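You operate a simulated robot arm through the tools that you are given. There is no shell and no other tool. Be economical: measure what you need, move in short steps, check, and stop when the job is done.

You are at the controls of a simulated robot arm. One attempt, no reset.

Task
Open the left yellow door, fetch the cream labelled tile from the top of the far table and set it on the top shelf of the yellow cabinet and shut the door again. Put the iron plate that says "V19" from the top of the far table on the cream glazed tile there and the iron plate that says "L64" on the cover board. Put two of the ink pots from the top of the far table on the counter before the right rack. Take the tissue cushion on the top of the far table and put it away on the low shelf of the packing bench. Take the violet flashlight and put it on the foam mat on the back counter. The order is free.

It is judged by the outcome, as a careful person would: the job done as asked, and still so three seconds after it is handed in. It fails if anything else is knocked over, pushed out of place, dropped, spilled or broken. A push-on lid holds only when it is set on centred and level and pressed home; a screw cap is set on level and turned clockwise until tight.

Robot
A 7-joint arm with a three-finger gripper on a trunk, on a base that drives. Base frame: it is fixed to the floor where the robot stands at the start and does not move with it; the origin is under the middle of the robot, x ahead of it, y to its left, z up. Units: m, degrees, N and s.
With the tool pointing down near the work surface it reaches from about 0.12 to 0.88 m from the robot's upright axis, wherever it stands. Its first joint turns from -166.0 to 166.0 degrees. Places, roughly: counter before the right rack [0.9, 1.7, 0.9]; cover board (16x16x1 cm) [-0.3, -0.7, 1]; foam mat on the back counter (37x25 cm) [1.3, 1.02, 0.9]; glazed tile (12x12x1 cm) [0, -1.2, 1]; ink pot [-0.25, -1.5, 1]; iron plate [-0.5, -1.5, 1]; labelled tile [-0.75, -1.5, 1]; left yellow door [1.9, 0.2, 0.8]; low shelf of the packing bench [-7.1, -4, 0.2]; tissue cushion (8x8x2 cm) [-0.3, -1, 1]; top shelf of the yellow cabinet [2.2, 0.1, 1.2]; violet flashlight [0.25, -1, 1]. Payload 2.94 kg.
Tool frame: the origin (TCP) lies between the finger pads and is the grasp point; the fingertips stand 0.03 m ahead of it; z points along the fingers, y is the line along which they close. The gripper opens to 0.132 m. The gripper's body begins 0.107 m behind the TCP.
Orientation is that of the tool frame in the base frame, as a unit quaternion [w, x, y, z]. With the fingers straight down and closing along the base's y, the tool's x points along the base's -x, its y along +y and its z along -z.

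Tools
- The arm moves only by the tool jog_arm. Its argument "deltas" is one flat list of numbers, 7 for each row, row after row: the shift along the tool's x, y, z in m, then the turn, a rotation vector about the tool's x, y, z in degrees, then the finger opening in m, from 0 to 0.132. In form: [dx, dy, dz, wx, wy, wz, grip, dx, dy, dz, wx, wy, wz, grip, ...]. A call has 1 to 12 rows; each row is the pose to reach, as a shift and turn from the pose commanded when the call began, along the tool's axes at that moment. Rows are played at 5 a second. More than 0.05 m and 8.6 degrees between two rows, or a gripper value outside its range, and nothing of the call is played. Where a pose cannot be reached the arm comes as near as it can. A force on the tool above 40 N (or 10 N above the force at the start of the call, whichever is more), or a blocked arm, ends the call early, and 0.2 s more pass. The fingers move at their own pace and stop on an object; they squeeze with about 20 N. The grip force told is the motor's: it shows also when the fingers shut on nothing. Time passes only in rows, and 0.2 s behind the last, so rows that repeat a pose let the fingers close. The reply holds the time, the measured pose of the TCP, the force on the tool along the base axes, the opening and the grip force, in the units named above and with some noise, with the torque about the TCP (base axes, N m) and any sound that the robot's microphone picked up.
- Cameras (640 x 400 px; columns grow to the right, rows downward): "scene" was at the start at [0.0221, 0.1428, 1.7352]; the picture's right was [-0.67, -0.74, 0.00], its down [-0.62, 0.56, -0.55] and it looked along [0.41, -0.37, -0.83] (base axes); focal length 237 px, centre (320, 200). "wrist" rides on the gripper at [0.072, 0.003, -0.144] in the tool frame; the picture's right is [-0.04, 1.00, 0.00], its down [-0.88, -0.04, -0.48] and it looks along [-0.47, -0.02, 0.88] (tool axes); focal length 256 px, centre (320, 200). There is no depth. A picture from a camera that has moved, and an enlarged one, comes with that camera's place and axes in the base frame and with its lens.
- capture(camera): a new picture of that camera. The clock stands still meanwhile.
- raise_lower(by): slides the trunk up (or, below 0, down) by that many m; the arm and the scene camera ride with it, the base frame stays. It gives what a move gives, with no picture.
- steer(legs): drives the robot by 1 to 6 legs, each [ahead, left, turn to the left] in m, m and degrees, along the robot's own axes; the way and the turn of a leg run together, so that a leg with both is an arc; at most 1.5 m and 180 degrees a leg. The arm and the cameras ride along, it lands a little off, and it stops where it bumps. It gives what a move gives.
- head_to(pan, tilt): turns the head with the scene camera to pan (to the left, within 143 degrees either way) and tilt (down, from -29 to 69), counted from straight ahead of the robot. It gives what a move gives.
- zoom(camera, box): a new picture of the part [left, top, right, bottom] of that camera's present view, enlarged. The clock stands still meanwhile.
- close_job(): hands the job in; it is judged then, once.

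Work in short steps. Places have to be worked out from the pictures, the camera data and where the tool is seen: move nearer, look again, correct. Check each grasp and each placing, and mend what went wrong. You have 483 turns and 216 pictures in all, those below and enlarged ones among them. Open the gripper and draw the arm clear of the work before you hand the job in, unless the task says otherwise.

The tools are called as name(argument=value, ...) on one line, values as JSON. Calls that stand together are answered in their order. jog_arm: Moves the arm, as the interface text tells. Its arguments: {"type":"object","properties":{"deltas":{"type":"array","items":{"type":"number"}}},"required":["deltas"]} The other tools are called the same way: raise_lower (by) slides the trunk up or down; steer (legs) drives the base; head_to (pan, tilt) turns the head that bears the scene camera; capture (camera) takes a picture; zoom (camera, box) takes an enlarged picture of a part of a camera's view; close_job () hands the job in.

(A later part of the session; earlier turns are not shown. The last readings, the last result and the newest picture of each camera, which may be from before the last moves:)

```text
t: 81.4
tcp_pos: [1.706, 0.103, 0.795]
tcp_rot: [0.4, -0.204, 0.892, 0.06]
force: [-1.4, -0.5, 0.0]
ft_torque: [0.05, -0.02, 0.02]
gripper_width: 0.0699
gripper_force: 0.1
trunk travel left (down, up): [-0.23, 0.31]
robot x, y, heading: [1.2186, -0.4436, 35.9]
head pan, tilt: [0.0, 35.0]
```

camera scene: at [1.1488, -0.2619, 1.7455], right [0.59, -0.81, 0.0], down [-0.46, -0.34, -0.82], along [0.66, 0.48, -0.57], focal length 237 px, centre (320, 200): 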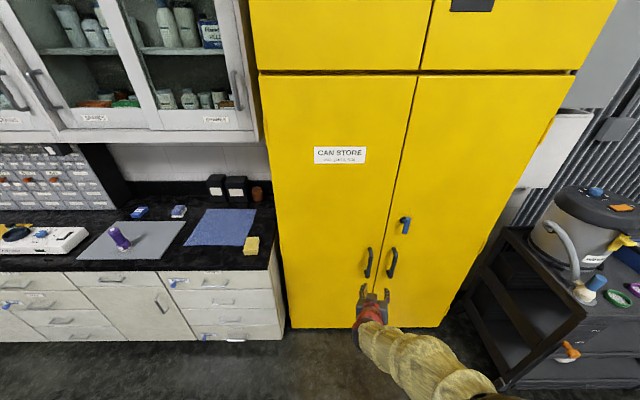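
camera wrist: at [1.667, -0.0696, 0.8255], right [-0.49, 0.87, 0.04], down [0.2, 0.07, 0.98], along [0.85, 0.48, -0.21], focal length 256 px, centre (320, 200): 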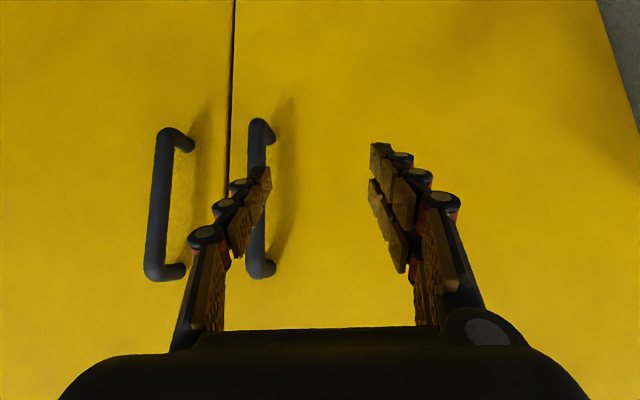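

The commanded pose follows the reached one. I yaw the tool to heading 36° here, and shift the base right so the arm isn't at its lateral limit.

jog_arm(deltas=[0, 0, 0, -5.5, -0.4, -5.0, 0.07, 0, 0, 0, -11.1, -0.8, -10.1, 0.07])

steer(legs=[[0, -0.2, 0]])

capture(camera="wrist")

capture(camera="scene")

```text
t: 82.0
tcp_pos: [1.7057, 0.103, 0.7962]
tcp_rot: [0.389, -0.319, 0.857, 0.112]
force: [-0.4, 0.7, 0.1]
ft_torque: [-0.03, 0.01, -0.01]
gripper_width: 0.0698
gripper_force: 0.1
trunk travel left (down, up): [-0.23, 0.31]
robot x, y, heading: [1.2155, -0.4475, 35.8]
head pan, tilt: [0.0, 35.0]
```

```text
t: 83.6
tcp_pos: [1.8242, -0.0594, 0.7944]
tcp_rot: [0.388, -0.319, 0.857, 0.112]
force: [-0.3, -0.1, 0.0]
ft_torque: [0.01, 0.04, 0.0]
gripper_width: 0.0697
gripper_force: 0.1
trunk travel left (down, up): [-0.23, 0.31]
robot x, y, heading: [1.3333, -0.6132, 36.4]
head pan, tilt: [0.0, 35.0]
```

```text
184 pictures are left
camera wrist: at [1.7019, -0.1527, 0.8383], right [-0.61, 0.79, -0.02], down [0.18, 0.17, 0.97], along [0.77, 0.59, -0.24], focal length 256 px, centre (320, 200)
```

wrist: 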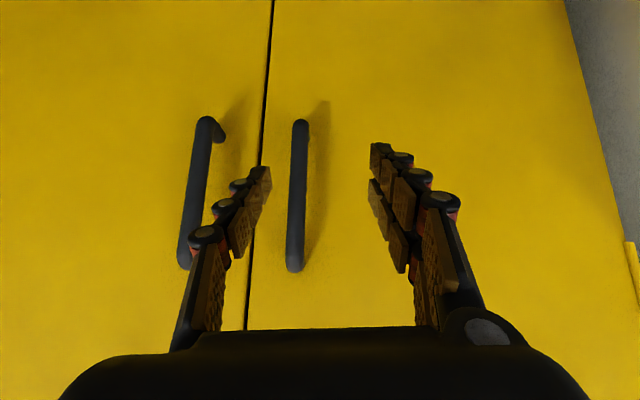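

```text
183 pictures are left
camera scene: at [1.2706, -0.4231, 1.7454], right [0.59, -0.81, 0.0], down [-0.46, -0.34, -0.82], along [0.66, 0.48, -0.57], focal length 237 px, centre (320, 200)
```

scene: 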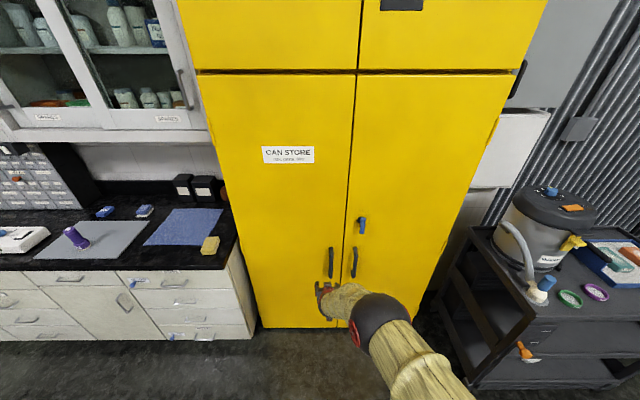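

The bar is between the fingers, slightly right. Centre laterally, then advance onto it.

jog_arm(deltas=[0, -0.026, 0, 0, 0, 0, 0.07, -0.024, -0.026, 0.037, 0, 0, 0, 0.07, -0.048, -0.026, 0.074, 0, 0, 0, 0.07])

capture(camera="wrist")

```text
t: 84.4
tcp_pos: [1.9087, -0.024, 0.7809]
tcp_rot: [0.387, -0.32, 0.858, 0.111]
force: [-1.1, -0.4, -0.9]
ft_torque: [0.04, -0.02, -0.01]
gripper_width: 0.0698
gripper_force: 0.0
trunk travel left (down, up): [-0.23, 0.31]
robot x, y, heading: [1.3356, -0.6113, 36.2]
head pan, tilt: [0.0, 35.0]
```

```text
182 pictures are left
camera wrist: at [1.7854, -0.1184, 0.8242], right [-0.61, 0.79, -0.02], down [0.18, 0.17, 0.97], along [0.77, 0.59, -0.24], focal length 256 px, centre (320, 200)
```

wrist: 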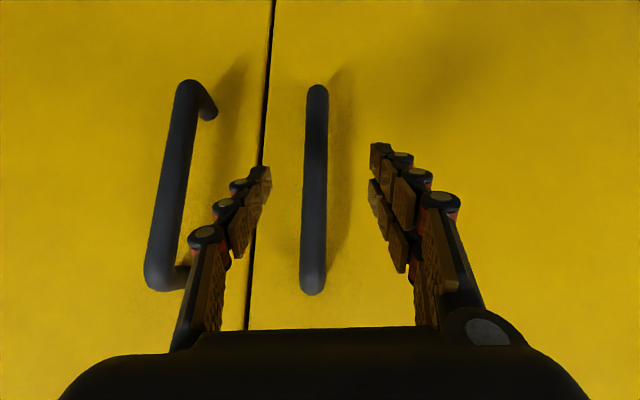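

Advance the last 4 cm and close.

jog_arm(deltas=[-0.012, 0, 0.018, 0, 0, 0, 0.07, -0.023, 0, 0.035, 0, 0, 0, 0.07, -0.023, 0, 0.035, 0, 0, 0, 0.0, -0.023, 0, 0.035, 0, 0, 0, 0.0, -0.023, 0, 0.035, 0, 0, 0, 0.0, -0.023, 0, 0.035, 0, 0, 0, 0.0, -0.023, 0, 0.035, 0, 0, 0, 0.0])

capture(camera="wrist")

```text
t: 86.0
tcp_pos: [1.9433, -0.0033, 0.7753]
tcp_rot: [0.389, -0.317, 0.858, 0.11]
force: [13.2, -22.2, 1.5]
ft_torque: [-0.09, -0.25, -0.63]
gripper_width: 0.0218
gripper_force: 31.2
trunk travel left (down, up): [-0.23, 0.31]
robot x, y, heading: [1.3357, -0.6112, 36.4]
head pan, tilt: [0.0, 35.0]
```

```text
181 pictures are left
camera wrist: at [1.8201, -0.0958, 0.8187], right [-0.61, 0.79, -0.02], down [0.18, 0.16, 0.97], along [0.77, 0.59, -0.24], focal length 256 px, centre (320, 200)
```

wrist: 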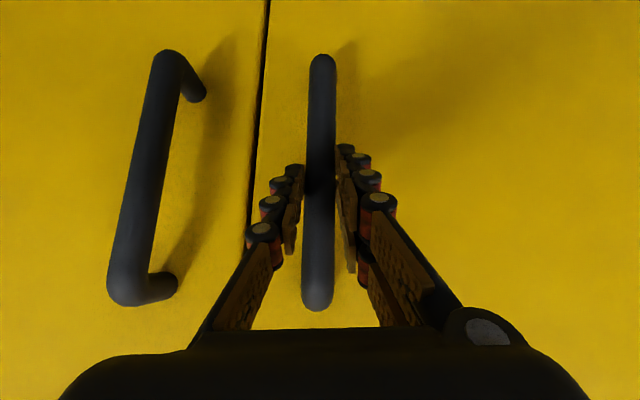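

Gripped on the bar. Pull open along the hinge arc (radius ≈0.47 m) with the arm, first 10°.

jog_arm(deltas=[0.0131, 0.0056, -0.0149, 1.84, 0.14, 1.68, 0, 0.0262, 0.0112, -0.0297, 3.68, 0.28, 3.36, 0, 0.0388, 0.0185, -0.0442, 5.52, 0.42, 5.04, 0, 0.0515, 0.0257, -0.0586, 7.36, 0.56, 6.72, 0])

capture(camera="scene")

```text
t: 87.0
tcp_pos: [1.8639, -0.0322, 0.7763]
tcp_rot: [0.397, -0.242, 0.882, 0.078]
force: [12.6, -28.1, 6.0]
ft_torque: [-0.35, 0.26, -0.39]
gripper_width: 0.0213
gripper_force: 45.2
trunk travel left (down, up): [-0.23, 0.31]
robot x, y, heading: [1.3374, -0.6141, 36.0]
head pan, tilt: [0.0, 35.0]
```

```text
180 pictures are left
camera scene: at [1.271, -0.4259, 1.7458], right [0.59, -0.81, 0.0], down [-0.46, -0.34, -0.82], along [0.66, 0.48, -0.57], focal length 237 px, centre (320, 200)
```

scene: 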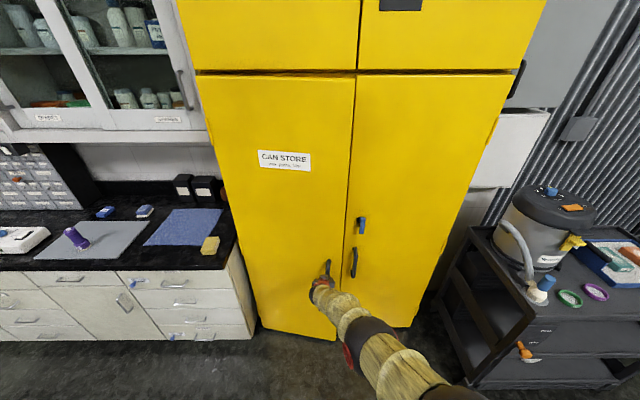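

Door swings. Continue the same arc by another 20°, with a small lateral correction.

jog_arm(deltas=[0.0131, 0.0036, -0.0149, 1.84, 0.14, 1.68, 0, 0.0262, 0.0092, -0.0297, 3.68, 0.28, 3.36, 0, 0.0388, 0.0165, -0.0442, 5.52, 0.42, 5.04, 0, 0.0515, 0.0237, -0.0586, 7.36, 0.56, 6.72, 0, 0.0636, 0.0326, -0.0727, 9.2, 0.7, 8.4, 0, 0.0758, 0.0415, -0.0867, 11.04, 0.84, 10.08, 0, 0.0873, 0.052, -0.1, 12.88, 0.98, 11.76, 0, 0.0988, 0.0624, -0.1136, 14.72, 1.12, 13.44, 0])

capture(camera="scene")

```text
t: 88.8
tcp_pos: [1.7014, -0.0435, 0.7741]
tcp_rot: [0.403, -0.089, 0.911, 0.01]
force: [4.4, 18.4, -10.6]
ft_torque: [0.56, 0.07, 0.7]
gripper_width: 0.0216
gripper_force: 44.2
trunk travel left (down, up): [-0.23, 0.31]
robot x, y, heading: [1.3373, -0.6129, 36.1]
head pan, tilt: [0.0, 35.0]
```

```text
179 pictures are left
camera scene: at [1.2711, -0.4205, 1.7451], right [0.59, -0.81, 0.0], down [-0.46, -0.34, -0.82], along [0.66, 0.48, -0.57], focal length 237 px, centre (320, 200)
```

scene: 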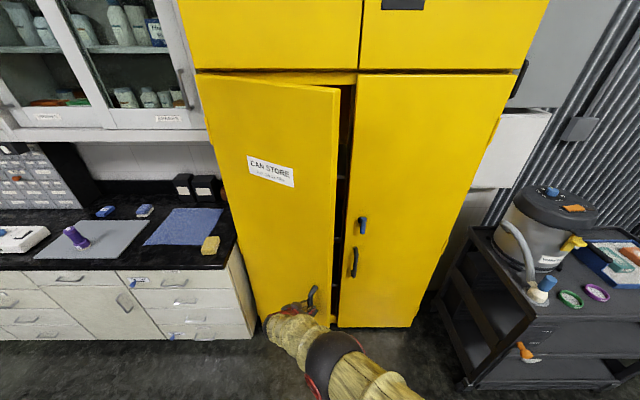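

~30° open. Continue another 20°.

jog_arm(deltas=[0.0131, 0.0066, -0.0149, 1.84, 0.14, 1.68, 0, 0.0262, 0.0122, -0.0297, 3.68, 0.28, 3.36, 0, 0.0388, 0.0195, -0.0442, 5.52, 0.42, 5.04, 0, 0.0515, 0.0267, -0.0586, 7.36, 0.56, 6.72, 0, 0.0636, 0.0356, -0.0727, 9.2, 0.7, 8.4, 0, 0.0758, 0.0445, -0.0867, 11.04, 0.84, 10.08, 0, 0.0873, 0.055, -0.1, 12.88, 0.98, 11.76, 0, 0.0988, 0.0654, -0.1136, 14.72, 1.12, 13.44, 0])

capture(camera="scene")

```text
t: 89.8
tcp_pos: [1.6311, -0.0316, 0.7767]
tcp_rot: [0.402, -0.017, 0.915, -0.02]
force: [7.0, 12.8, -16.3]
ft_torque: [0.37, 0.45, 0.62]
gripper_width: 0.0212
gripper_force: 45.5
trunk travel left (down, up): [-0.23, 0.31]
robot x, y, heading: [1.3374, -0.6115, 36.3]
head pan, tilt: [0.0, 35.0]
stopped in row 4: the force on the tool passed its limit at 41 N (the readings are from after the stop); the commanded pose is now the measured one
```

```text
178 pictures are left
camera scene: at [1.2724, -0.4201, 1.7451], right [0.59, -0.81, 0.0], down [-0.46, -0.34, -0.82], along [0.66, 0.48, -0.58], focal length 237 px, centre (320, 200)
```

scene: 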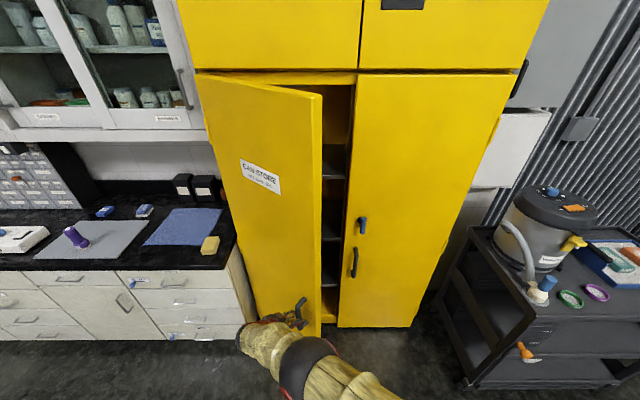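

Door ≈38° open; circle fit gives hinge (1.746,0.4345), radius 0.48. Now I swing the whole base about the hinge while holding the handle, 5° first.

steer(legs=[[-0.0524, 0.0828, -5]])

```text
t: 90.9
tcp_pos: [1.5915, -0.0177, 0.7761]
tcp_rot: [0.402, 0.022, 0.915, -0.038]
force: [11.6, 22.9, -24.7]
ft_torque: [0.53, -0.12, 0.45]
gripper_width: 0.0212
gripper_force: 44.9
trunk travel left (down, up): [-0.23, 0.31]
robot x, y, heading: [1.2471, -0.5699, 31.2]
head pan, tilt: [0.0, 35.0]
```

Works. Relieve the small residual force and continue 20° more.

jog_arm(deltas=[0.002, 0.002, 0.002, 0, 0, 0, 0])

steer(legs=[[-0.105, 0.1656, -10]])

steer(legs=[[-0.105, 0.1656, -10]])

capture(camera="scene")

```text
t: 91.3
tcp_pos: [1.5913, -0.0168, 0.7758]
tcp_rot: [0.403, 0.024, 0.914, -0.037]
force: [4.6, -1.3, 3.3]
ft_torque: [0.27, 0.61, -0.02]
gripper_width: 0.0216
gripper_force: 45.0
trunk travel left (down, up): [-0.23, 0.31]
robot x, y, heading: [1.2488, -0.5731, 31.4]
head pan, tilt: [0.0, 35.0]
```

```text
t: 92.9
tcp_pos: [1.5146, 0.0189, 0.7758]
tcp_rot: [0.398, 0.102, 0.909, -0.07]
force: [11.1, 19.0, 6.3]
ft_torque: [0.48, -0.46, 0.37]
gripper_width: 0.021
gripper_force: 44.7
trunk travel left (down, up): [-0.23, 0.31]
robot x, y, heading: [1.0832, -0.4703, 21.0]
head pan, tilt: [0.0, 35.0]
```

```text
t: 94.5
tcp_pos: [1.4493, 0.0669, 0.7764]
tcp_rot: [0.39, 0.181, 0.897, -0.103]
force: [13.2, 22.6, -12.8]
ft_torque: [0.56, -0.2, 0.53]
gripper_width: 0.0212
gripper_force: 45.0
trunk travel left (down, up): [-0.23, 0.31]
robot x, y, heading: [0.9336, -0.3357, 11.2]
head pan, tilt: [0.0, 35.0]
```

```text
177 pictures are left
camera scene: at [0.9563, -0.1391, 1.745], right [0.19, -0.98, 0.0], down [-0.56, -0.11, -0.82], along [0.8, 0.16, -0.57], focal length 237 px, centre (320, 200)
```

scene: 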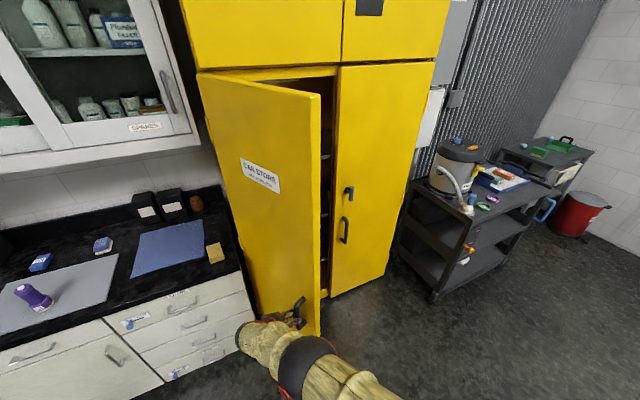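

~63° open. Relieve and continue another 27°.

jog_arm(deltas=[0.001, 0.0025, 0.001, 0, 0, 0, 0])

steer(legs=[[-0.105, 0.1656, -10]])

jog_arm(deltas=[0, 0.0015, 0, 0, 0, 0, 0])

steer(legs=[[-0.105, 0.1656, -10]])

capture(camera="scene")

```text
t: 94.9
tcp_pos: [1.449, 0.0679, 0.7759]
tcp_rot: [0.39, 0.182, 0.897, -0.103]
force: [-7.2, -3.1, 2.8]
ft_torque: [0.56, 0.72, -0.14]
gripper_width: 0.0214
gripper_force: 45.3
trunk travel left (down, up): [-0.23, 0.31]
robot x, y, heading: [0.9372, -0.3376, 11.1]
head pan, tilt: [0.0, 35.0]
```

```text
t: 96.5
tcp_pos: [1.3898, 0.1278, 0.7766]
tcp_rot: [0.381, 0.258, 0.878, -0.134]
force: [7.8, 11.5, -2.9]
ft_torque: [0.31, -0.38, 0.26]
gripper_width: 0.0216
gripper_force: 45.5
trunk travel left (down, up): [-0.23, 0.31]
robot x, y, heading: [0.812, -0.1885, 1.4]
head pan, tilt: [0.0, 35.0]
```

```text
t: 96.8
tcp_pos: [1.3895, 0.1274, 0.7767]
tcp_rot: [0.381, 0.259, 0.877, -0.136]
force: [-4.0, 1.2, -1.5]
ft_torque: [0.51, 0.28, -0.15]
gripper_width: 0.0212
gripper_force: 44.6
trunk travel left (down, up): [-0.23, 0.31]
robot x, y, heading: [0.8119, -0.187, 1.3]
head pan, tilt: [0.0, 35.0]
```

```text
t: 98.4
tcp_pos: [1.3441, 0.2008, 0.7755]
tcp_rot: [0.367, 0.335, 0.851, -0.168]
force: [18.6, 15.7, -12.6]
ft_torque: [0.48, -0.39, 0.47]
gripper_width: 0.0211
gripper_force: 44.8
trunk travel left (down, up): [-0.23, 0.31]
robot x, y, heading: [0.7144, -0.011, -8.8]
head pan, tilt: [0.0, 35.0]
```

```text
176 pictures are left
camera scene: at [0.8059, 0.1692, 1.745], right [-0.15, -0.99, 0.0], down [-0.57, 0.09, -0.82], along [0.81, -0.13, -0.57], focal length 237 px, centre (320, 200)
```

scene: 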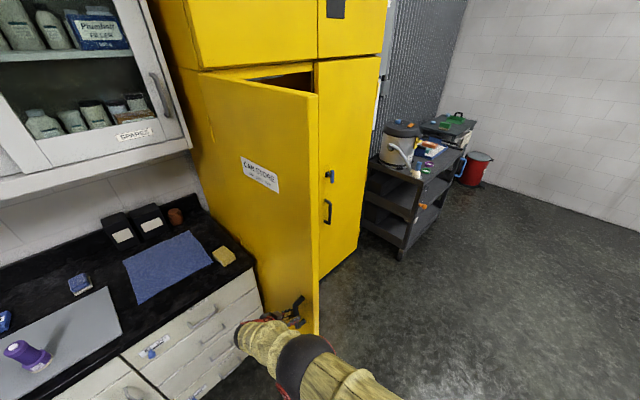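

Door ≈84° open. Release, retreat along the tool axis.

jog_arm(deltas=[0, 0.001, 0, 0, 0, 0, 0.03, 0, 0.001, 0, 0, 0, 0, 0.05, 0, 0.001, 0, 0, 0, 0, 0.06, 0, 0.001, 0, 0, 0, 0, 0.06])

jog_arm(deltas=[0.02, 0, -0.03, 0, 0, 0, 0.06, 0.04, 0, -0.06, 0, 0, 0, 0.06, 0.05, 0, -0.09, 0, 0, 0, 0.06, 0.05, 0, -0.12, 0, 0, 0, 0.06])

capture(camera="wrist")

```text
t: 99.4
tcp_pos: [1.3426, 0.1988, 0.7774]
tcp_rot: [0.368, 0.335, 0.851, -0.166]
force: [-0.2, 0.3, -0.4]
ft_torque: [-0.01, 0.0, 0.03]
gripper_width: 0.0601
gripper_force: 0.0
trunk travel left (down, up): [-0.23, 0.31]
robot x, y, heading: [0.7186, -0.0142, -8.9]
head pan, tilt: [0.0, 35.0]
```

```text
t: 100.4
tcp_pos: [1.256, 0.2851, 0.8221]
tcp_rot: [0.368, 0.334, 0.851, -0.167]
force: [0.3, -0.1, -0.9]
ft_torque: [0.01, -0.03, 0.0]
gripper_width: 0.0602
gripper_force: 0.1
trunk travel left (down, up): [-0.23, 0.31]
robot x, y, heading: [0.7171, -0.0102, -8.6]
head pan, tilt: [0.0, 35.0]
```

```text
175 pictures are left
camera wrist: at [1.1478, 0.3967, 0.8641], right [0.71, 0.7, -0.01], down [0.17, -0.17, 0.97], along [0.68, -0.69, -0.24], focal length 256 px, centre (320, 200)
```

wrist: 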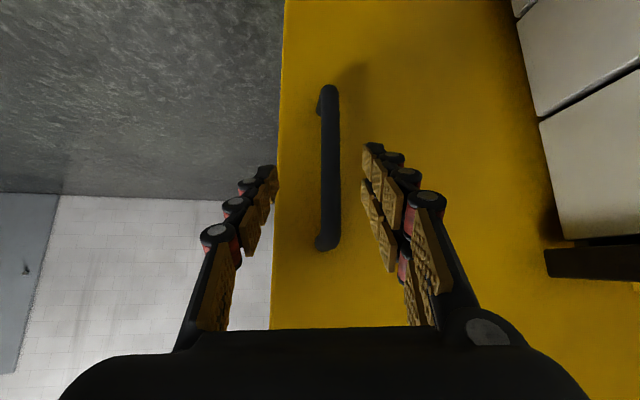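

Released cleanly; the door stays. Back off and return the tool to straight-down, rising.

steer(legs=[[-0.35, 0, 0]])

jog_arm(deltas=[-0.0185, -0.001, -0.0168, -2.07, 5.67, -4.03, 0.06, -0.0369, -0.002, -0.0335, -4.15, 11.35, -8.05, 0.06, -0.0554, -0.003, -0.0503, -6.22, 17.02, -12.07, 0.06, -0.0738, -0.004, -0.067, -8.3, 22.7, -16.1, 0.06, -0.0923, -0.005, -0.0838, -10.4, 28.4, -20.1, 0.06, -0.1107, -0.006, -0.1005, -12.45, 34.05, -24.15, 0.06, -0.1292, -0.007, -0.1173, -14.5, 39.7, -28.2, 0.06, -0.1476, -0.0077, -0.134, -16.6, 45.4, -32.2, 0.06])

head_to(pan=40, tilt=30)

capture(camera="scene")

```text
t: 102.7
tcp_pos: [0.9167, 0.3377, 0.8208]
tcp_rot: [0.368, 0.335, 0.851, -0.166]
force: [0.1, -0.8, -0.6]
ft_torque: [0.0, 0.01, -0.01]
gripper_width: 0.0601
gripper_force: 0.0
trunk travel left (down, up): [-0.23, 0.31]
robot x, y, heading: [0.3761, 0.0387, -9.0]
head pan, tilt: [0.0, 35.0]
```

```text
t: 104.5
tcp_pos: [0.916, 0.3373, 1.0201]
tcp_rot: [0.0, 0.075, 0.997, 0.0]
force: [-0.9, 0.0, -1.2]
ft_torque: [0.02, -0.03, 0.01]
gripper_width: 0.0599
gripper_force: 0.0
trunk travel left (down, up): [-0.23, 0.31]
robot x, y, heading: [0.3786, 0.0387, -8.7]
head pan, tilt: [0.0, 35.0]
```

```text
t: 105.6
tcp_pos: [0.9154, 0.3377, 1.0201]
tcp_rot: [0.002, 0.076, 0.997, -0.001]
force: [0.5, 1.2, 0.1]
ft_torque: [-0.02, -0.03, 0.01]
gripper_width: 0.0603
gripper_force: 0.1
trunk travel left (down, up): [-0.23, 0.31]
robot x, y, heading: [0.3732, 0.041, -8.9]
head pan, tilt: [40.0, 30.0]
```

```text
174 pictures are left
camera scene: at [0.4526, 0.2809, 1.7531], right [0.52, -0.86, 0.0], down [-0.43, -0.26, -0.87], along [0.74, 0.45, -0.5], focal length 237 px, centre (320, 200)
```

scene: 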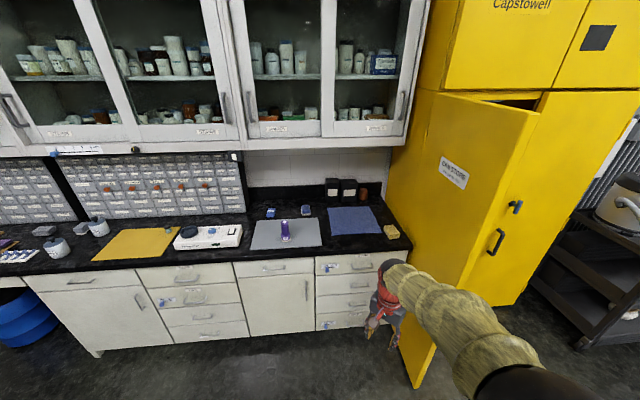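

Now to the table's far side for the cream tile and plates. Tuck arm, raise trunk, and drive around the near end, behind the white robot's stand.

raise_lower(by=0.3)

jog_arm(deltas=[0.015, -0.045, -0.01, 0, 0, 0, 0.1, 0.03, -0.09, -0.02, 0, 0, 0, 0.1, 0.045, -0.135, -0.02, 0, 0, 0, 0.1, 0.06, -0.18, -0.02, 0, 0, 0, 0.1, 0.075, -0.225, -0.02, 0, 0, 0, 0.1, 0.09, -0.27, -0.02, 0, 0, 0, 0.1, 0.1, -0.315, -0.02, 0, 0, 0, 0.1, 0.1, -0.36, -0.02, 0, 0, 0, 0.1])

steer(legs=[[0.66, -0.494, 0], [0.246, -0.923, 0], [-0.3, -1.31, 0], [0, 0, 134.8]])

head_to(pan=0, tilt=35)

capture(camera="scene")

```text
t: 108.6
tcp_pos: [0.9144, 0.3381, 1.32]
tcp_rot: [0.001, 0.076, 0.997, 0.001]
force: [0.5, -1.6, 1.3]
ft_torque: [0.03, 0.02, 0.0]
gripper_width: 0.06
gripper_force: 0.0
trunk travel left (down, up): [-0.53, 0.01]
robot x, y, heading: [0.3738, 0.0425, -8.7]
head pan, tilt: [40.0, 30.0]
```

```text
t: 110.4
tcp_pos: [0.7612, -0.0052, 1.3412]
tcp_rot: [0.001, 0.076, 0.997, 0.0]
force: [0.5, -0.6, 0.9]
ft_torque: [0.06, -0.01, -0.03]
gripper_width: 0.1001
gripper_force: 0.1
trunk travel left (down, up): [-0.53, 0.01]
robot x, y, heading: [0.3777, 0.0406, -9.2]
head pan, tilt: [40.0, 30.0]
```

```text
t: 131.3
tcp_pos: [0.2981, -2.4505, 1.3396]
tcp_rot: [0.001, 0.89, -0.457, -0.001]
force: [0.9, 0.4, -0.5]
ft_torque: [0.02, 0.04, 0.03]
gripper_width: 0.1001
gripper_force: 0.0
trunk travel left (down, up): [-0.53, 0.01]
robot x, y, heading: [0.5381, -2.7612, 125.5]
head pan, tilt: [40.0, 30.0]
```

```text
t: 132.4
tcp_pos: [0.3, -2.4492, 1.3399]
tcp_rot: [0.0, 0.89, -0.456, 0.0]
force: [-0.4, -0.7, 0.4]
ft_torque: [-0.01, 0.0, -0.03]
gripper_width: 0.1
gripper_force: 0.0
trunk travel left (down, up): [-0.53, 0.01]
robot x, y, heading: [0.5357, -2.7562, 125.5]
head pan, tilt: [0.0, 35.0]
```

```text
173 pictures are left
camera scene: at [0.347, -2.8198, 2.0454], right [0.81, 0.58, 0.0], down [0.33, -0.47, -0.82], along [-0.48, 0.67, -0.57], focal length 237 px, centre (320, 200)
```

scene: 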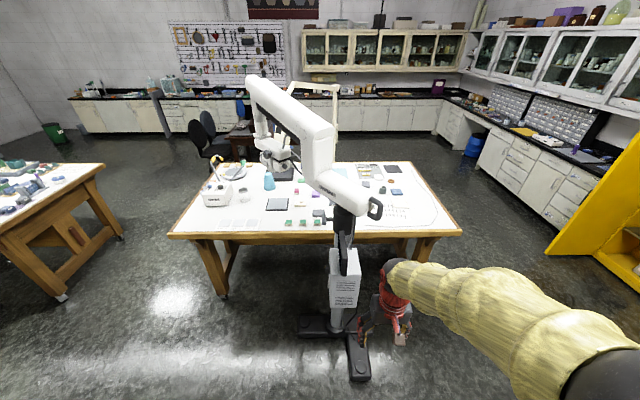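

The microscope stand's left foot reaches s≈1.14; I'll stand at s≈1.5 to its left. Lower the trunk to keep my elbow under its beam, and drive.

raise_lower(by=-0.22)

steer(legs=[[0.1, 0.745, 0], [0.55, 0, 0]])

head_to(pan=-10, tilt=48)

capture(camera="scene")

```text
t: 134.7
tcp_pos: [0.2978, -2.4501, 1.1198]
tcp_rot: [0.001, 0.89, -0.456, -0.001]
force: [0.1, -0.4, 0.6]
ft_torque: [-0.05, 0.03, 0.0]
gripper_width: 0.1002
gripper_force: 0.0
trunk travel left (down, up): [-0.31, 0.23]
robot x, y, heading: [0.5374, -2.7579, 125.6]
head pan, tilt: [0.0, 35.0]
```

```text
t: 141.6
tcp_pos: [-0.6818, -2.3516, 1.1198]
tcp_rot: [0.0, 0.888, -0.459, -0.001]
force: [0.7, 0.4, -0.3]
ft_torque: [0.0, -0.02, 0.0]
gripper_width: 0.1002
gripper_force: 0.0
trunk travel left (down, up): [-0.31, 0.23]
robot x, y, heading: [-0.447, -2.6611, 125.0]
head pan, tilt: [0.0, 35.0]
```

```text
t: 142.3
tcp_pos: [-0.6815, -2.3503, 1.1205]
tcp_rot: [0.001, 0.888, -0.46, -0.002]
force: [0.6, 0.2, 0.3]
ft_torque: [-0.02, 0.01, 0.03]
gripper_width: 0.1
gripper_force: 0.1
trunk travel left (down, up): [-0.31, 0.23]
robot x, y, heading: [-0.4451, -2.6597, 125.3]
head pan, tilt: [-10.0, 48.0]
```

```text
172 pictures are left
camera scene: at [-0.6192, -2.7223, 1.8064], right [0.91, 0.43, 0.0], down [0.32, -0.67, -0.67], along [-0.28, 0.61, -0.74], focal length 237 px, centre (320, 200)
```

scene: 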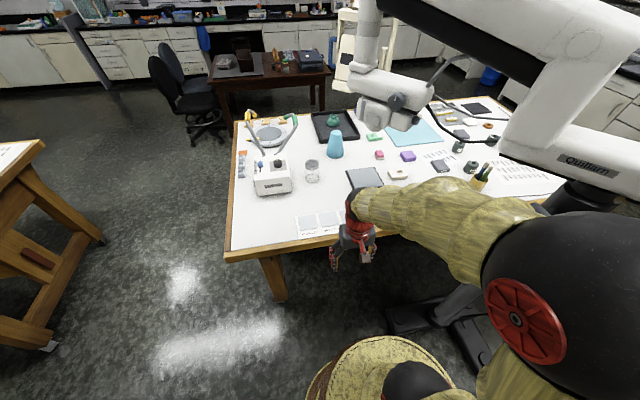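

Zoom on the plates and cream tile from here.

zoom(camera="scene", box=[360, 110, 520, 210])

```text
4.00 times, centred on (440, 160) of scene
camera zoom: at [-0.6192, -2.7223, 1.8064], right [0.91, 0.43, 0.0], down [0.32, -0.67, -0.67], along [-0.28, 0.61, -0.74], focal length 947 px, centre (-160, 360)
```

zoom: 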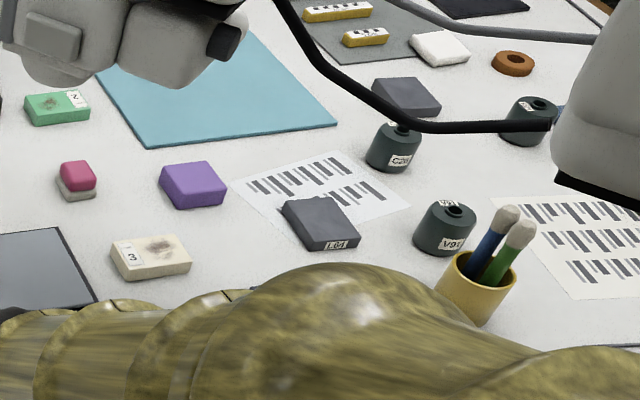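

Plate B reads "L64". The microscope head hangs over near the cream tile (~z 1.35), so I'll work low with a tilted tool. Raise TCP relative, lower trunk, advance.

jog_arm(deltas=[0, 0, -0.05, 0, 0, 0, 0.1, 0, 0, -0.1, 0, 0, 0, 0.1, 0, 0, -0.14, 0, 0, 0, 0.1])

raise_lower(by=-0.2)

steer(legs=[[0.22, 0, 0]])

capture(camera="scene")

capture(camera="wrist")

```text
t: 143.1
tcp_pos: [-0.6802, -2.3514, 1.2591]
tcp_rot: [0.002, 0.888, -0.459, 0.0]
force: [0.5, 0.9, 0.0]
ft_torque: [-0.01, 0.01, -0.01]
gripper_width: 0.1001
gripper_force: 0.1
trunk travel left (down, up): [-0.31, 0.23]
robot x, y, heading: [-0.4461, -2.6613, 125.2]
head pan, tilt: [-10.0, 48.0]
```

```text
t: 145.3
tcp_pos: [-0.6821, -2.3503, 1.0592]
tcp_rot: [0.001, 0.888, -0.459, -0.001]
force: [0.4, -0.3, -0.2]
ft_torque: [0.01, 0.04, -0.02]
gripper_width: 0.0997
gripper_force: 0.1
trunk travel left (down, up): [-0.11, 0.43]
robot x, y, heading: [-0.4503, -2.6613, 125.2]
head pan, tilt: [-10.0, 48.0]
```

```text
t: 147.0
tcp_pos: [-0.8088, -2.1713, 1.0597]
tcp_rot: [0.001, 0.888, -0.46, -0.001]
force: [-0.6, 0.7, 0.5]
ft_torque: [-0.01, -0.01, 0.01]
gripper_width: 0.1
gripper_force: 0.1
trunk travel left (down, up): [-0.11, 0.43]
robot x, y, heading: [-0.5764, -2.4801, 125.0]
head pan, tilt: [-10.0, 48.0]
```

```text
170 pictures are left
camera scene: at [-0.7461, -2.5414, 1.6064], right [0.91, 0.42, 0.0], down [0.31, -0.67, -0.67], along [-0.28, 0.61, -0.74], focal length 237 px, centre (320, 200)
```

scene: 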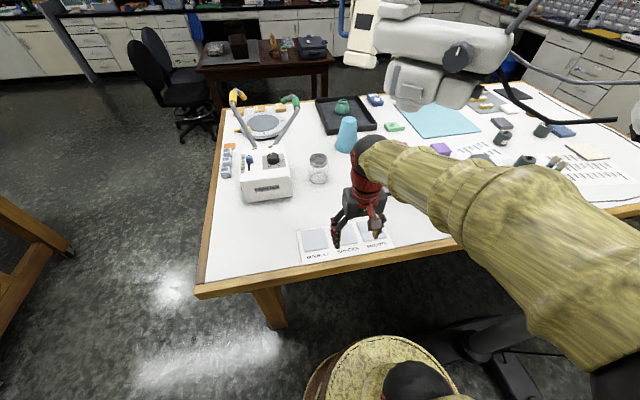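

```text
169 pictures are left
camera wrist: at [-0.7688, -2.2302, 1.2023], right [-0.84, -0.54, 0.0], down [-0.47, 0.74, 0.48], along [-0.26, 0.4, -0.88], focal length 256 px, centre (320, 200)
```

wrist: 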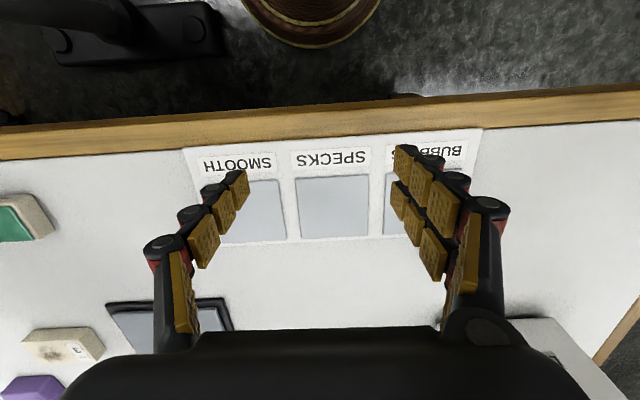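

Slide the base right ~0.22 m so the tile lies more straight ahead (keeping clear of the stand's foot), then look.

steer(legs=[[-0.04, -0.22, 0]])

jog_arm(deltas=[0, 0, -0.03, 0, -7.5, 0, 0.1, -0.02, 0, -0.06, 0, -15, 0, 0.1, -0.04, 0, -0.06, 0, -22.5, 0, 0.1, -0.06, 0, -0.06, 0, -30, 0, 0.1, -0.08, 0, -0.06, 0, -37.5, 0, 0.1, -0.1, 0, -0.06, 0, -45, 0, 0.1])

capture(camera="wrist")

capture(camera="scene")

```text
t: 148.5
tcp_pos: [-0.6047, -2.1086, 1.0589]
tcp_rot: [-0.001, 0.862, -0.507, 0.0]
force: [-2.8, -1.5, -0.1]
ft_torque: [0.13, -0.21, -0.02]
gripper_width: 0.0999
gripper_force: 0.1
trunk travel left (down, up): [-0.11, 0.43]
robot x, y, heading: [-0.401, -2.4422, 118.9]
head pan, tilt: [-10.0, 48.0]
stopped in leg 1: the robot was blocked; the commanded pose is now the measured one
```

```text
t: 149.9
tcp_pos: [-0.6518, -2.0178, 1.1177]
tcp_rot: [-0.194, 0.796, -0.468, -0.331]
force: [-0.6, 0.3, -0.2]
ft_torque: [0.04, -0.01, 0.0]
gripper_width: 0.1001
gripper_force: 0.0
trunk travel left (down, up): [-0.11, 0.43]
robot x, y, heading: [-0.4024, -2.4393, 118.9]
head pan, tilt: [-10.0, 48.0]
```

```text
168 pictures are left
camera wrist: at [-0.5796, -2.1526, 1.1687], right [-0.89, -0.46, 0.03], down [-0.1, 0.27, 0.96], along [-0.45, 0.85, -0.28], focal length 256 px, centre (320, 200)
```

wrist: 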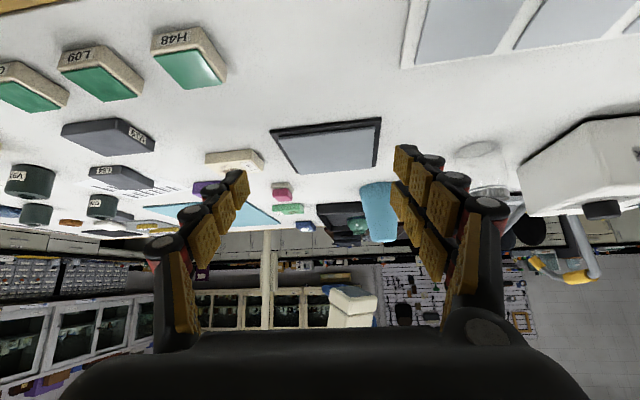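

```text
167 pictures are left
camera scene: at [-0.58, -2.4819, 1.6064], right [0.95, 0.32, 0.0], down [0.24, -0.7, -0.67], along [-0.22, 0.63, -0.74], focal length 237 px, centre (320, 200)
```

scene: 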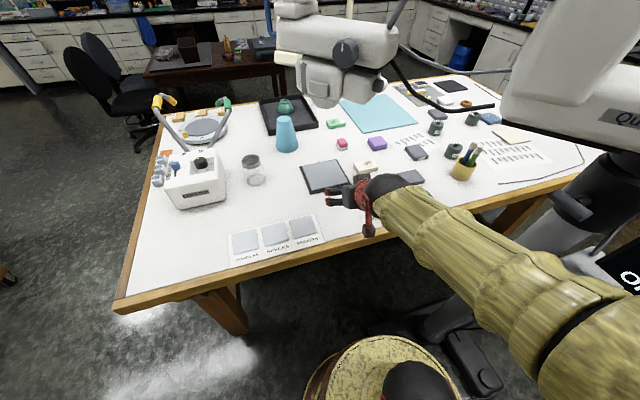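

The base touched the stand's foot and stopped (turned to 118.9°); I won't go further right. Zoom in on plate labels.

zoom(camera="wrist", box=[0, 100, 160, 200])

zoom(camera="wrist", box=[160, 120, 320, 220])

```text
4.00 times, centred on (80, 150) of wrist
camera zoom: at [-0.5796, -2.1526, 1.1687], right [-0.89, -0.46, 0.03], down [-0.1, 0.27, 0.96], along [-0.45, 0.85, -0.28], focal length 1024 px, centre (1280, 400)
```

zoom: 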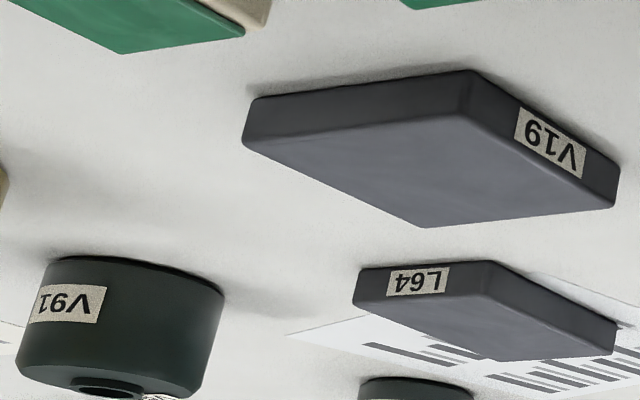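

```text
4.00 times, centred on (240, 170) of wrist
camera zoom: at [-0.5796, -2.1526, 1.1687], right [-0.89, -0.46, 0.03], down [-0.1, 0.27, 0.96], along [-0.45, 0.85, -0.28], focal length 1024 px, centre (640, 320)
```

zoom: 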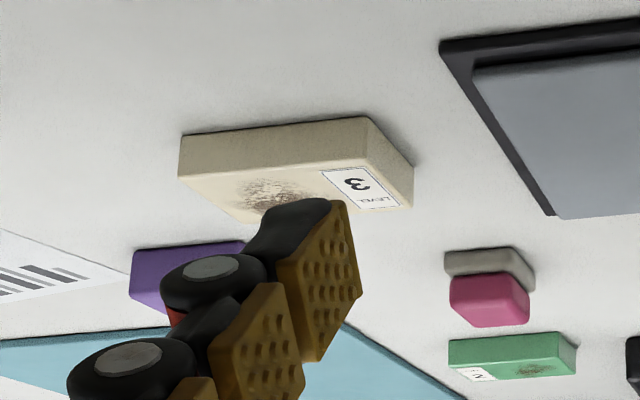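

A = V19, B = L64. Cream tile centre ≈(-0.646,-1.695), ~8.8×5.1 cm, aligned with the table. Move tilted tool above it with yaw +8°.

jog_arm(deltas=[-0.0213, -0.0235, 0.0314, -0.8, 0, -0.8, 0.12, -0.0426, -0.047, 0.0629, -1.6, 0, -1.6, 0.12, -0.0639, -0.0705, 0.0943, -2.4, 0, -2.4, 0.12, -0.0851, -0.094, 0.1257, -3.3, 0, -3.2, 0.12, -0.1064, -0.1175, 0.1571, -4.1, 0, -4.0, 0.12, -0.1277, -0.141, 0.1886, -4.9, 0, -4.8, 0.12, -0.149, -0.1645, 0.22, -5.7, 0, -5.6, 0.12])

capture(camera="wrist")

capture(camera="scene")

```text
t: 151.5
tcp_pos: [-0.6337, -1.7094, 1.068]
tcp_rot: [-0.169, 0.826, -0.413, -0.343]
force: [0.0, 0.1, 0.8]
ft_torque: [0.01, 0.01, 0.01]
gripper_width: 0.1198
gripper_force: 0.1
trunk travel left (down, up): [-0.11, 0.43]
robot x, y, heading: [-0.4017, -2.4385, 118.7]
head pan, tilt: [-10.0, 48.0]
```

```text
164 pictures are left
camera wrist: at [-0.5443, -1.8328, 1.1177], right [-0.82, -0.58, 0.03], down [-0.14, 0.25, 0.96], along [-0.56, 0.78, -0.29], focal length 256 px, centre (320, 200)
```

wrist: 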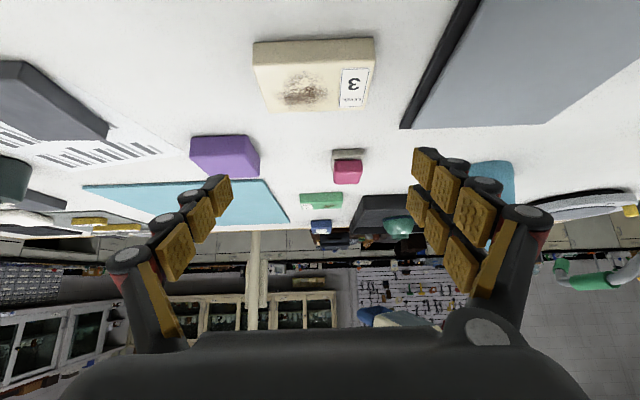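

```text
163 pictures are left
camera scene: at [-0.58, -2.4815, 1.6064], right [0.95, 0.32, 0.0], down [0.24, -0.7, -0.67], along [-0.22, 0.63, -0.74], focal length 237 px, centre (320, 200)
```

scene: 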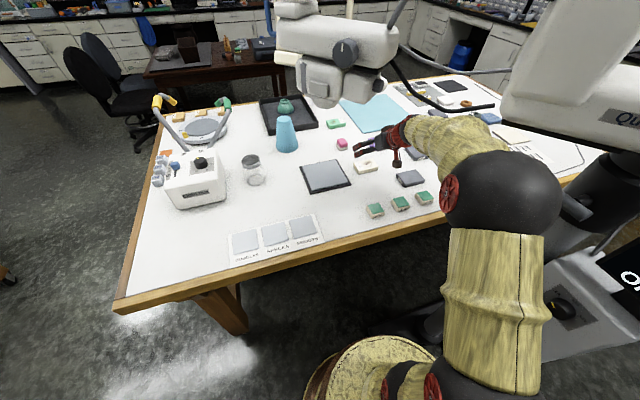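

Tile centre confirmed (-0.6415,-1.694); aligned. Lower vertically to z≈0.993.

jog_arm(deltas=[0.018, 0, 0.018, 0, 0, 0, 0.12, 0.036, 0, 0.036, 0, 0, 0, 0.12, 0.046, 0, 0.046, 0, 0, 0, 0.12, 0.052, 0, 0.052, 0, 0, 0, 0.12])

capture(camera="wrist")

```text
t: 152.5
tcp_pos: [-0.634, -1.7107, 0.9941]
tcp_rot: [-0.169, 0.827, -0.412, -0.343]
force: [0.0, -0.4, 0.6]
ft_torque: [-0.02, 0.03, -0.03]
gripper_width: 0.1199
gripper_force: 0.0
trunk travel left (down, up): [-0.11, 0.43]
robot x, y, heading: [-0.4013, -2.4394, 118.5]
head pan, tilt: [-10.0, 48.0]
```

```text
162 pictures are left
camera wrist: at [-0.5441, -1.8334, 1.044], right [-0.82, -0.58, 0.03], down [-0.14, 0.25, 0.96], along [-0.56, 0.78, -0.29], focal length 256 px, centre (320, 200)
```

wrist: 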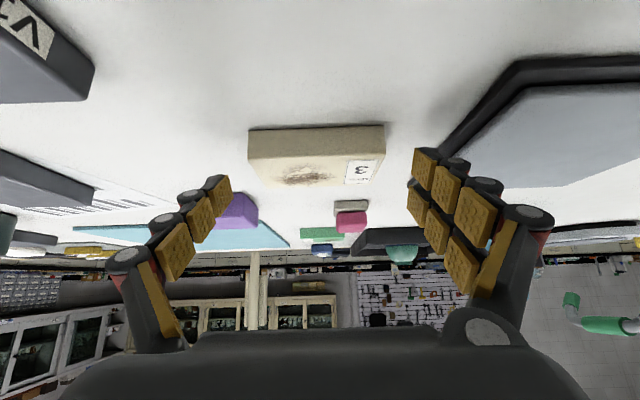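

Lower 4 mm more and close.

jog_arm(deltas=[0.003, 0, 0.003, 0, 0, 0, 0.12, 0.003, 0, 0.003, 0, 0, 0, 0.05, 0.003, 0, 0.003, 0, 0, 0, 0.05, 0.003, 0, 0.003, 0, 0, 0, 0.05, 0.003, 0, 0.003, 0, 0, 0, 0.05])

capture(camera="wrist")

```text
t: 153.7
tcp_pos: [-0.6333, -1.7108, 0.9897]
tcp_rot: [-0.17, 0.826, -0.413, -0.343]
force: [1.5, 0.5, 1.7]
ft_torque: [0.02, -0.01, -0.07]
gripper_width: 0.0898
gripper_force: 19.8
trunk travel left (down, up): [-0.11, 0.43]
robot x, y, heading: [-0.3997, -2.44, 119.0]
head pan, tilt: [-10.0, 48.0]
```

```text
161 pictures are left
camera wrist: at [-0.5439, -1.8333, 1.0401], right [-0.82, -0.58, 0.03], down [-0.14, 0.25, 0.96], along [-0.56, 0.78, -0.29], focal length 256 px, centre (320, 200)
```

wrist: 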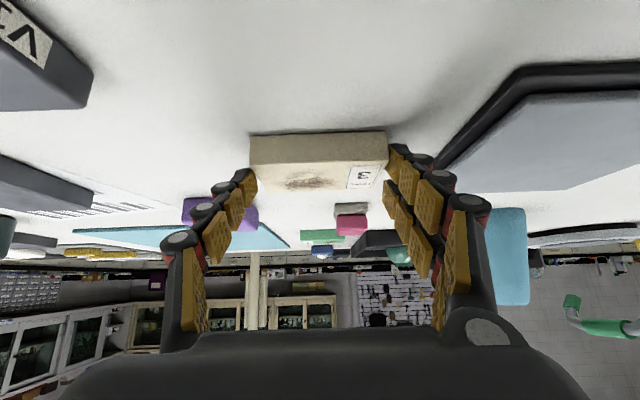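

Gripped at 9 cm. Lift straight up and check.

jog_arm(deltas=[-0.02, 0, -0.02, 0, 0, 0, 0.05, -0.05, 0, -0.05, 0, 0, 0, 0.05, -0.08, 0, -0.08, 0, 0, 0, 0.05])

capture(camera="wrist")

```text
t: 154.5
tcp_pos: [-0.6324, -1.7111, 1.1035]
tcp_rot: [-0.169, 0.827, -0.413, -0.342]
force: [-0.8, 0.1, -3.2]
ft_torque: [-0.01, 0.03, -0.01]
gripper_width: 0.0896
gripper_force: 20.1
trunk travel left (down, up): [-0.11, 0.43]
robot x, y, heading: [-0.4005, -2.442, 118.8]
head pan, tilt: [-10.0, 48.0]
```

```text
160 pictures are left
camera wrist: at [-0.5434, -1.8338, 1.1535], right [-0.82, -0.58, 0.03], down [-0.14, 0.25, 0.96], along [-0.56, 0.78, -0.29], focal length 256 px, centre (320, 200)
```

wrist: 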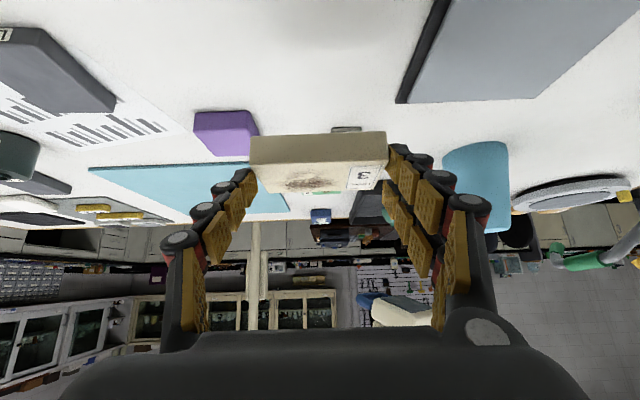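

Tile held level. Pull back from the table, then drive around to the front of the cabinet.

jog_arm(deltas=[0.02, 0.028, -0.026, 0, 0, 0, 0.05, 0.04, 0.056, -0.052, 0, 0, 0, 0.05, 0.06, 0.084, -0.078, 0, 0, 0, 0.05, 0.08, 0.111, -0.104, 0, 0, 0, 0.05, 0.1, 0.139, -0.131, 0, 0, 0, 0.05, 0.12, 0.167, -0.157, 0, 0, 0, 0.05, 0.141, 0.195, -0.183, 0, 0, 0, 0.05])

steer(legs=[[-0.4, 0.05, 0], [-0.36, -0.69, 0], [0, 0, -82.8]])

capture(camera="wrist")

```text
t: 156.1
tcp_pos: [-0.6515, -2.0107, 1.1333]
tcp_rot: [-0.17, 0.827, -0.412, -0.343]
force: [-0.6, 0.2, -2.4]
ft_torque: [-0.01, -0.04, -0.01]
gripper_width: 0.0896
gripper_force: 20.1
trunk travel left (down, up): [-0.11, 0.43]
robot x, y, heading: [-0.3992, -2.4393, 118.8]
head pan, tilt: [-10.0, 48.0]
```

```text
t: 165.9
tcp_pos: [0.9106, -2.4929, 1.1337]
tcp_rot: [0.354, -0.349, 0.855, 0.146]
force: [0.6, -0.5, -2.6]
ft_torque: [-0.06, 0.06, 0.0]
gripper_width: 0.0895
gripper_force: 19.6
trunk travel left (down, up): [-0.11, 0.43]
robot x, y, heading: [0.5206, -2.7932, 35.9]
head pan, tilt: [-10.0, 48.0]
```

```text
159 pictures are left
camera wrist: at [0.8008, -2.5975, 1.1835], right [-0.68, 0.73, 0.03], down [0.23, 0.17, 0.96], along [0.7, 0.66, -0.29], focal length 256 px, centre (320, 200)
```

wrist: 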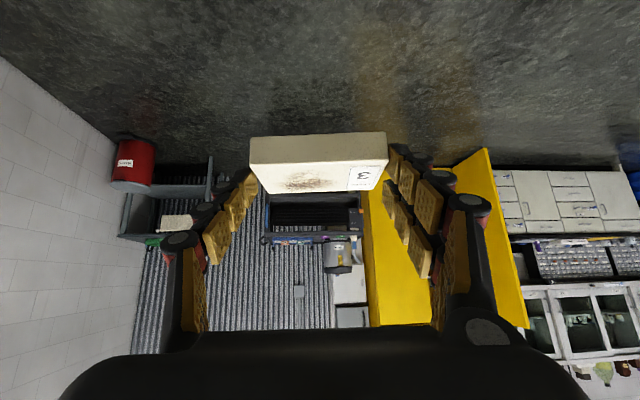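

Continue to the front of the cabinet.

steer(legs=[[1.185, 0.735, 0], [0.45, 0.78, 0]])

head_to(pan=0, tilt=25)

capture(camera="scene")

```text
t: 177.2
tcp_pos: [1.3295, -0.3051, 1.133]
tcp_rot: [0.353, -0.35, 0.855, 0.146]
force: [0.9, -0.4, -2.7]
ft_torque: [-0.03, 0.06, 0.01]
gripper_width: 0.0895
gripper_force: 19.9
trunk travel left (down, up): [-0.11, 0.43]
robot x, y, heading: [0.9365, -0.6092, 36.2]
head pan, tilt: [-10.0, 48.0]
```

```text
t: 178.1
tcp_pos: [1.3292, -0.3063, 1.1321]
tcp_rot: [0.355, -0.349, 0.855, 0.146]
force: [0.3, 0.5, -1.6]
ft_torque: [-0.03, 0.03, 0.0]
gripper_width: 0.0893
gripper_force: 20.4
trunk travel left (down, up): [-0.11, 0.43]
robot x, y, heading: [0.9343, -0.6066, 36.3]
head pan, tilt: [0.0, 25.0]
```

```text
158 pictures are left
camera scene: at [0.8747, -0.4179, 1.6411], right [0.59, -0.81, 0.0], down [-0.34, -0.25, -0.91], along [0.73, 0.54, -0.42], focal length 237 px, centre (320, 200)
```

scene: 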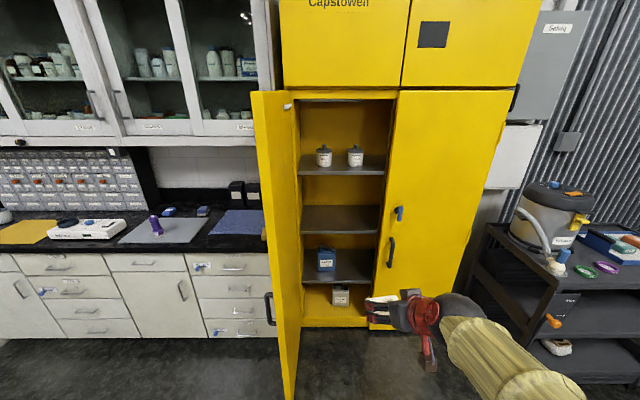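

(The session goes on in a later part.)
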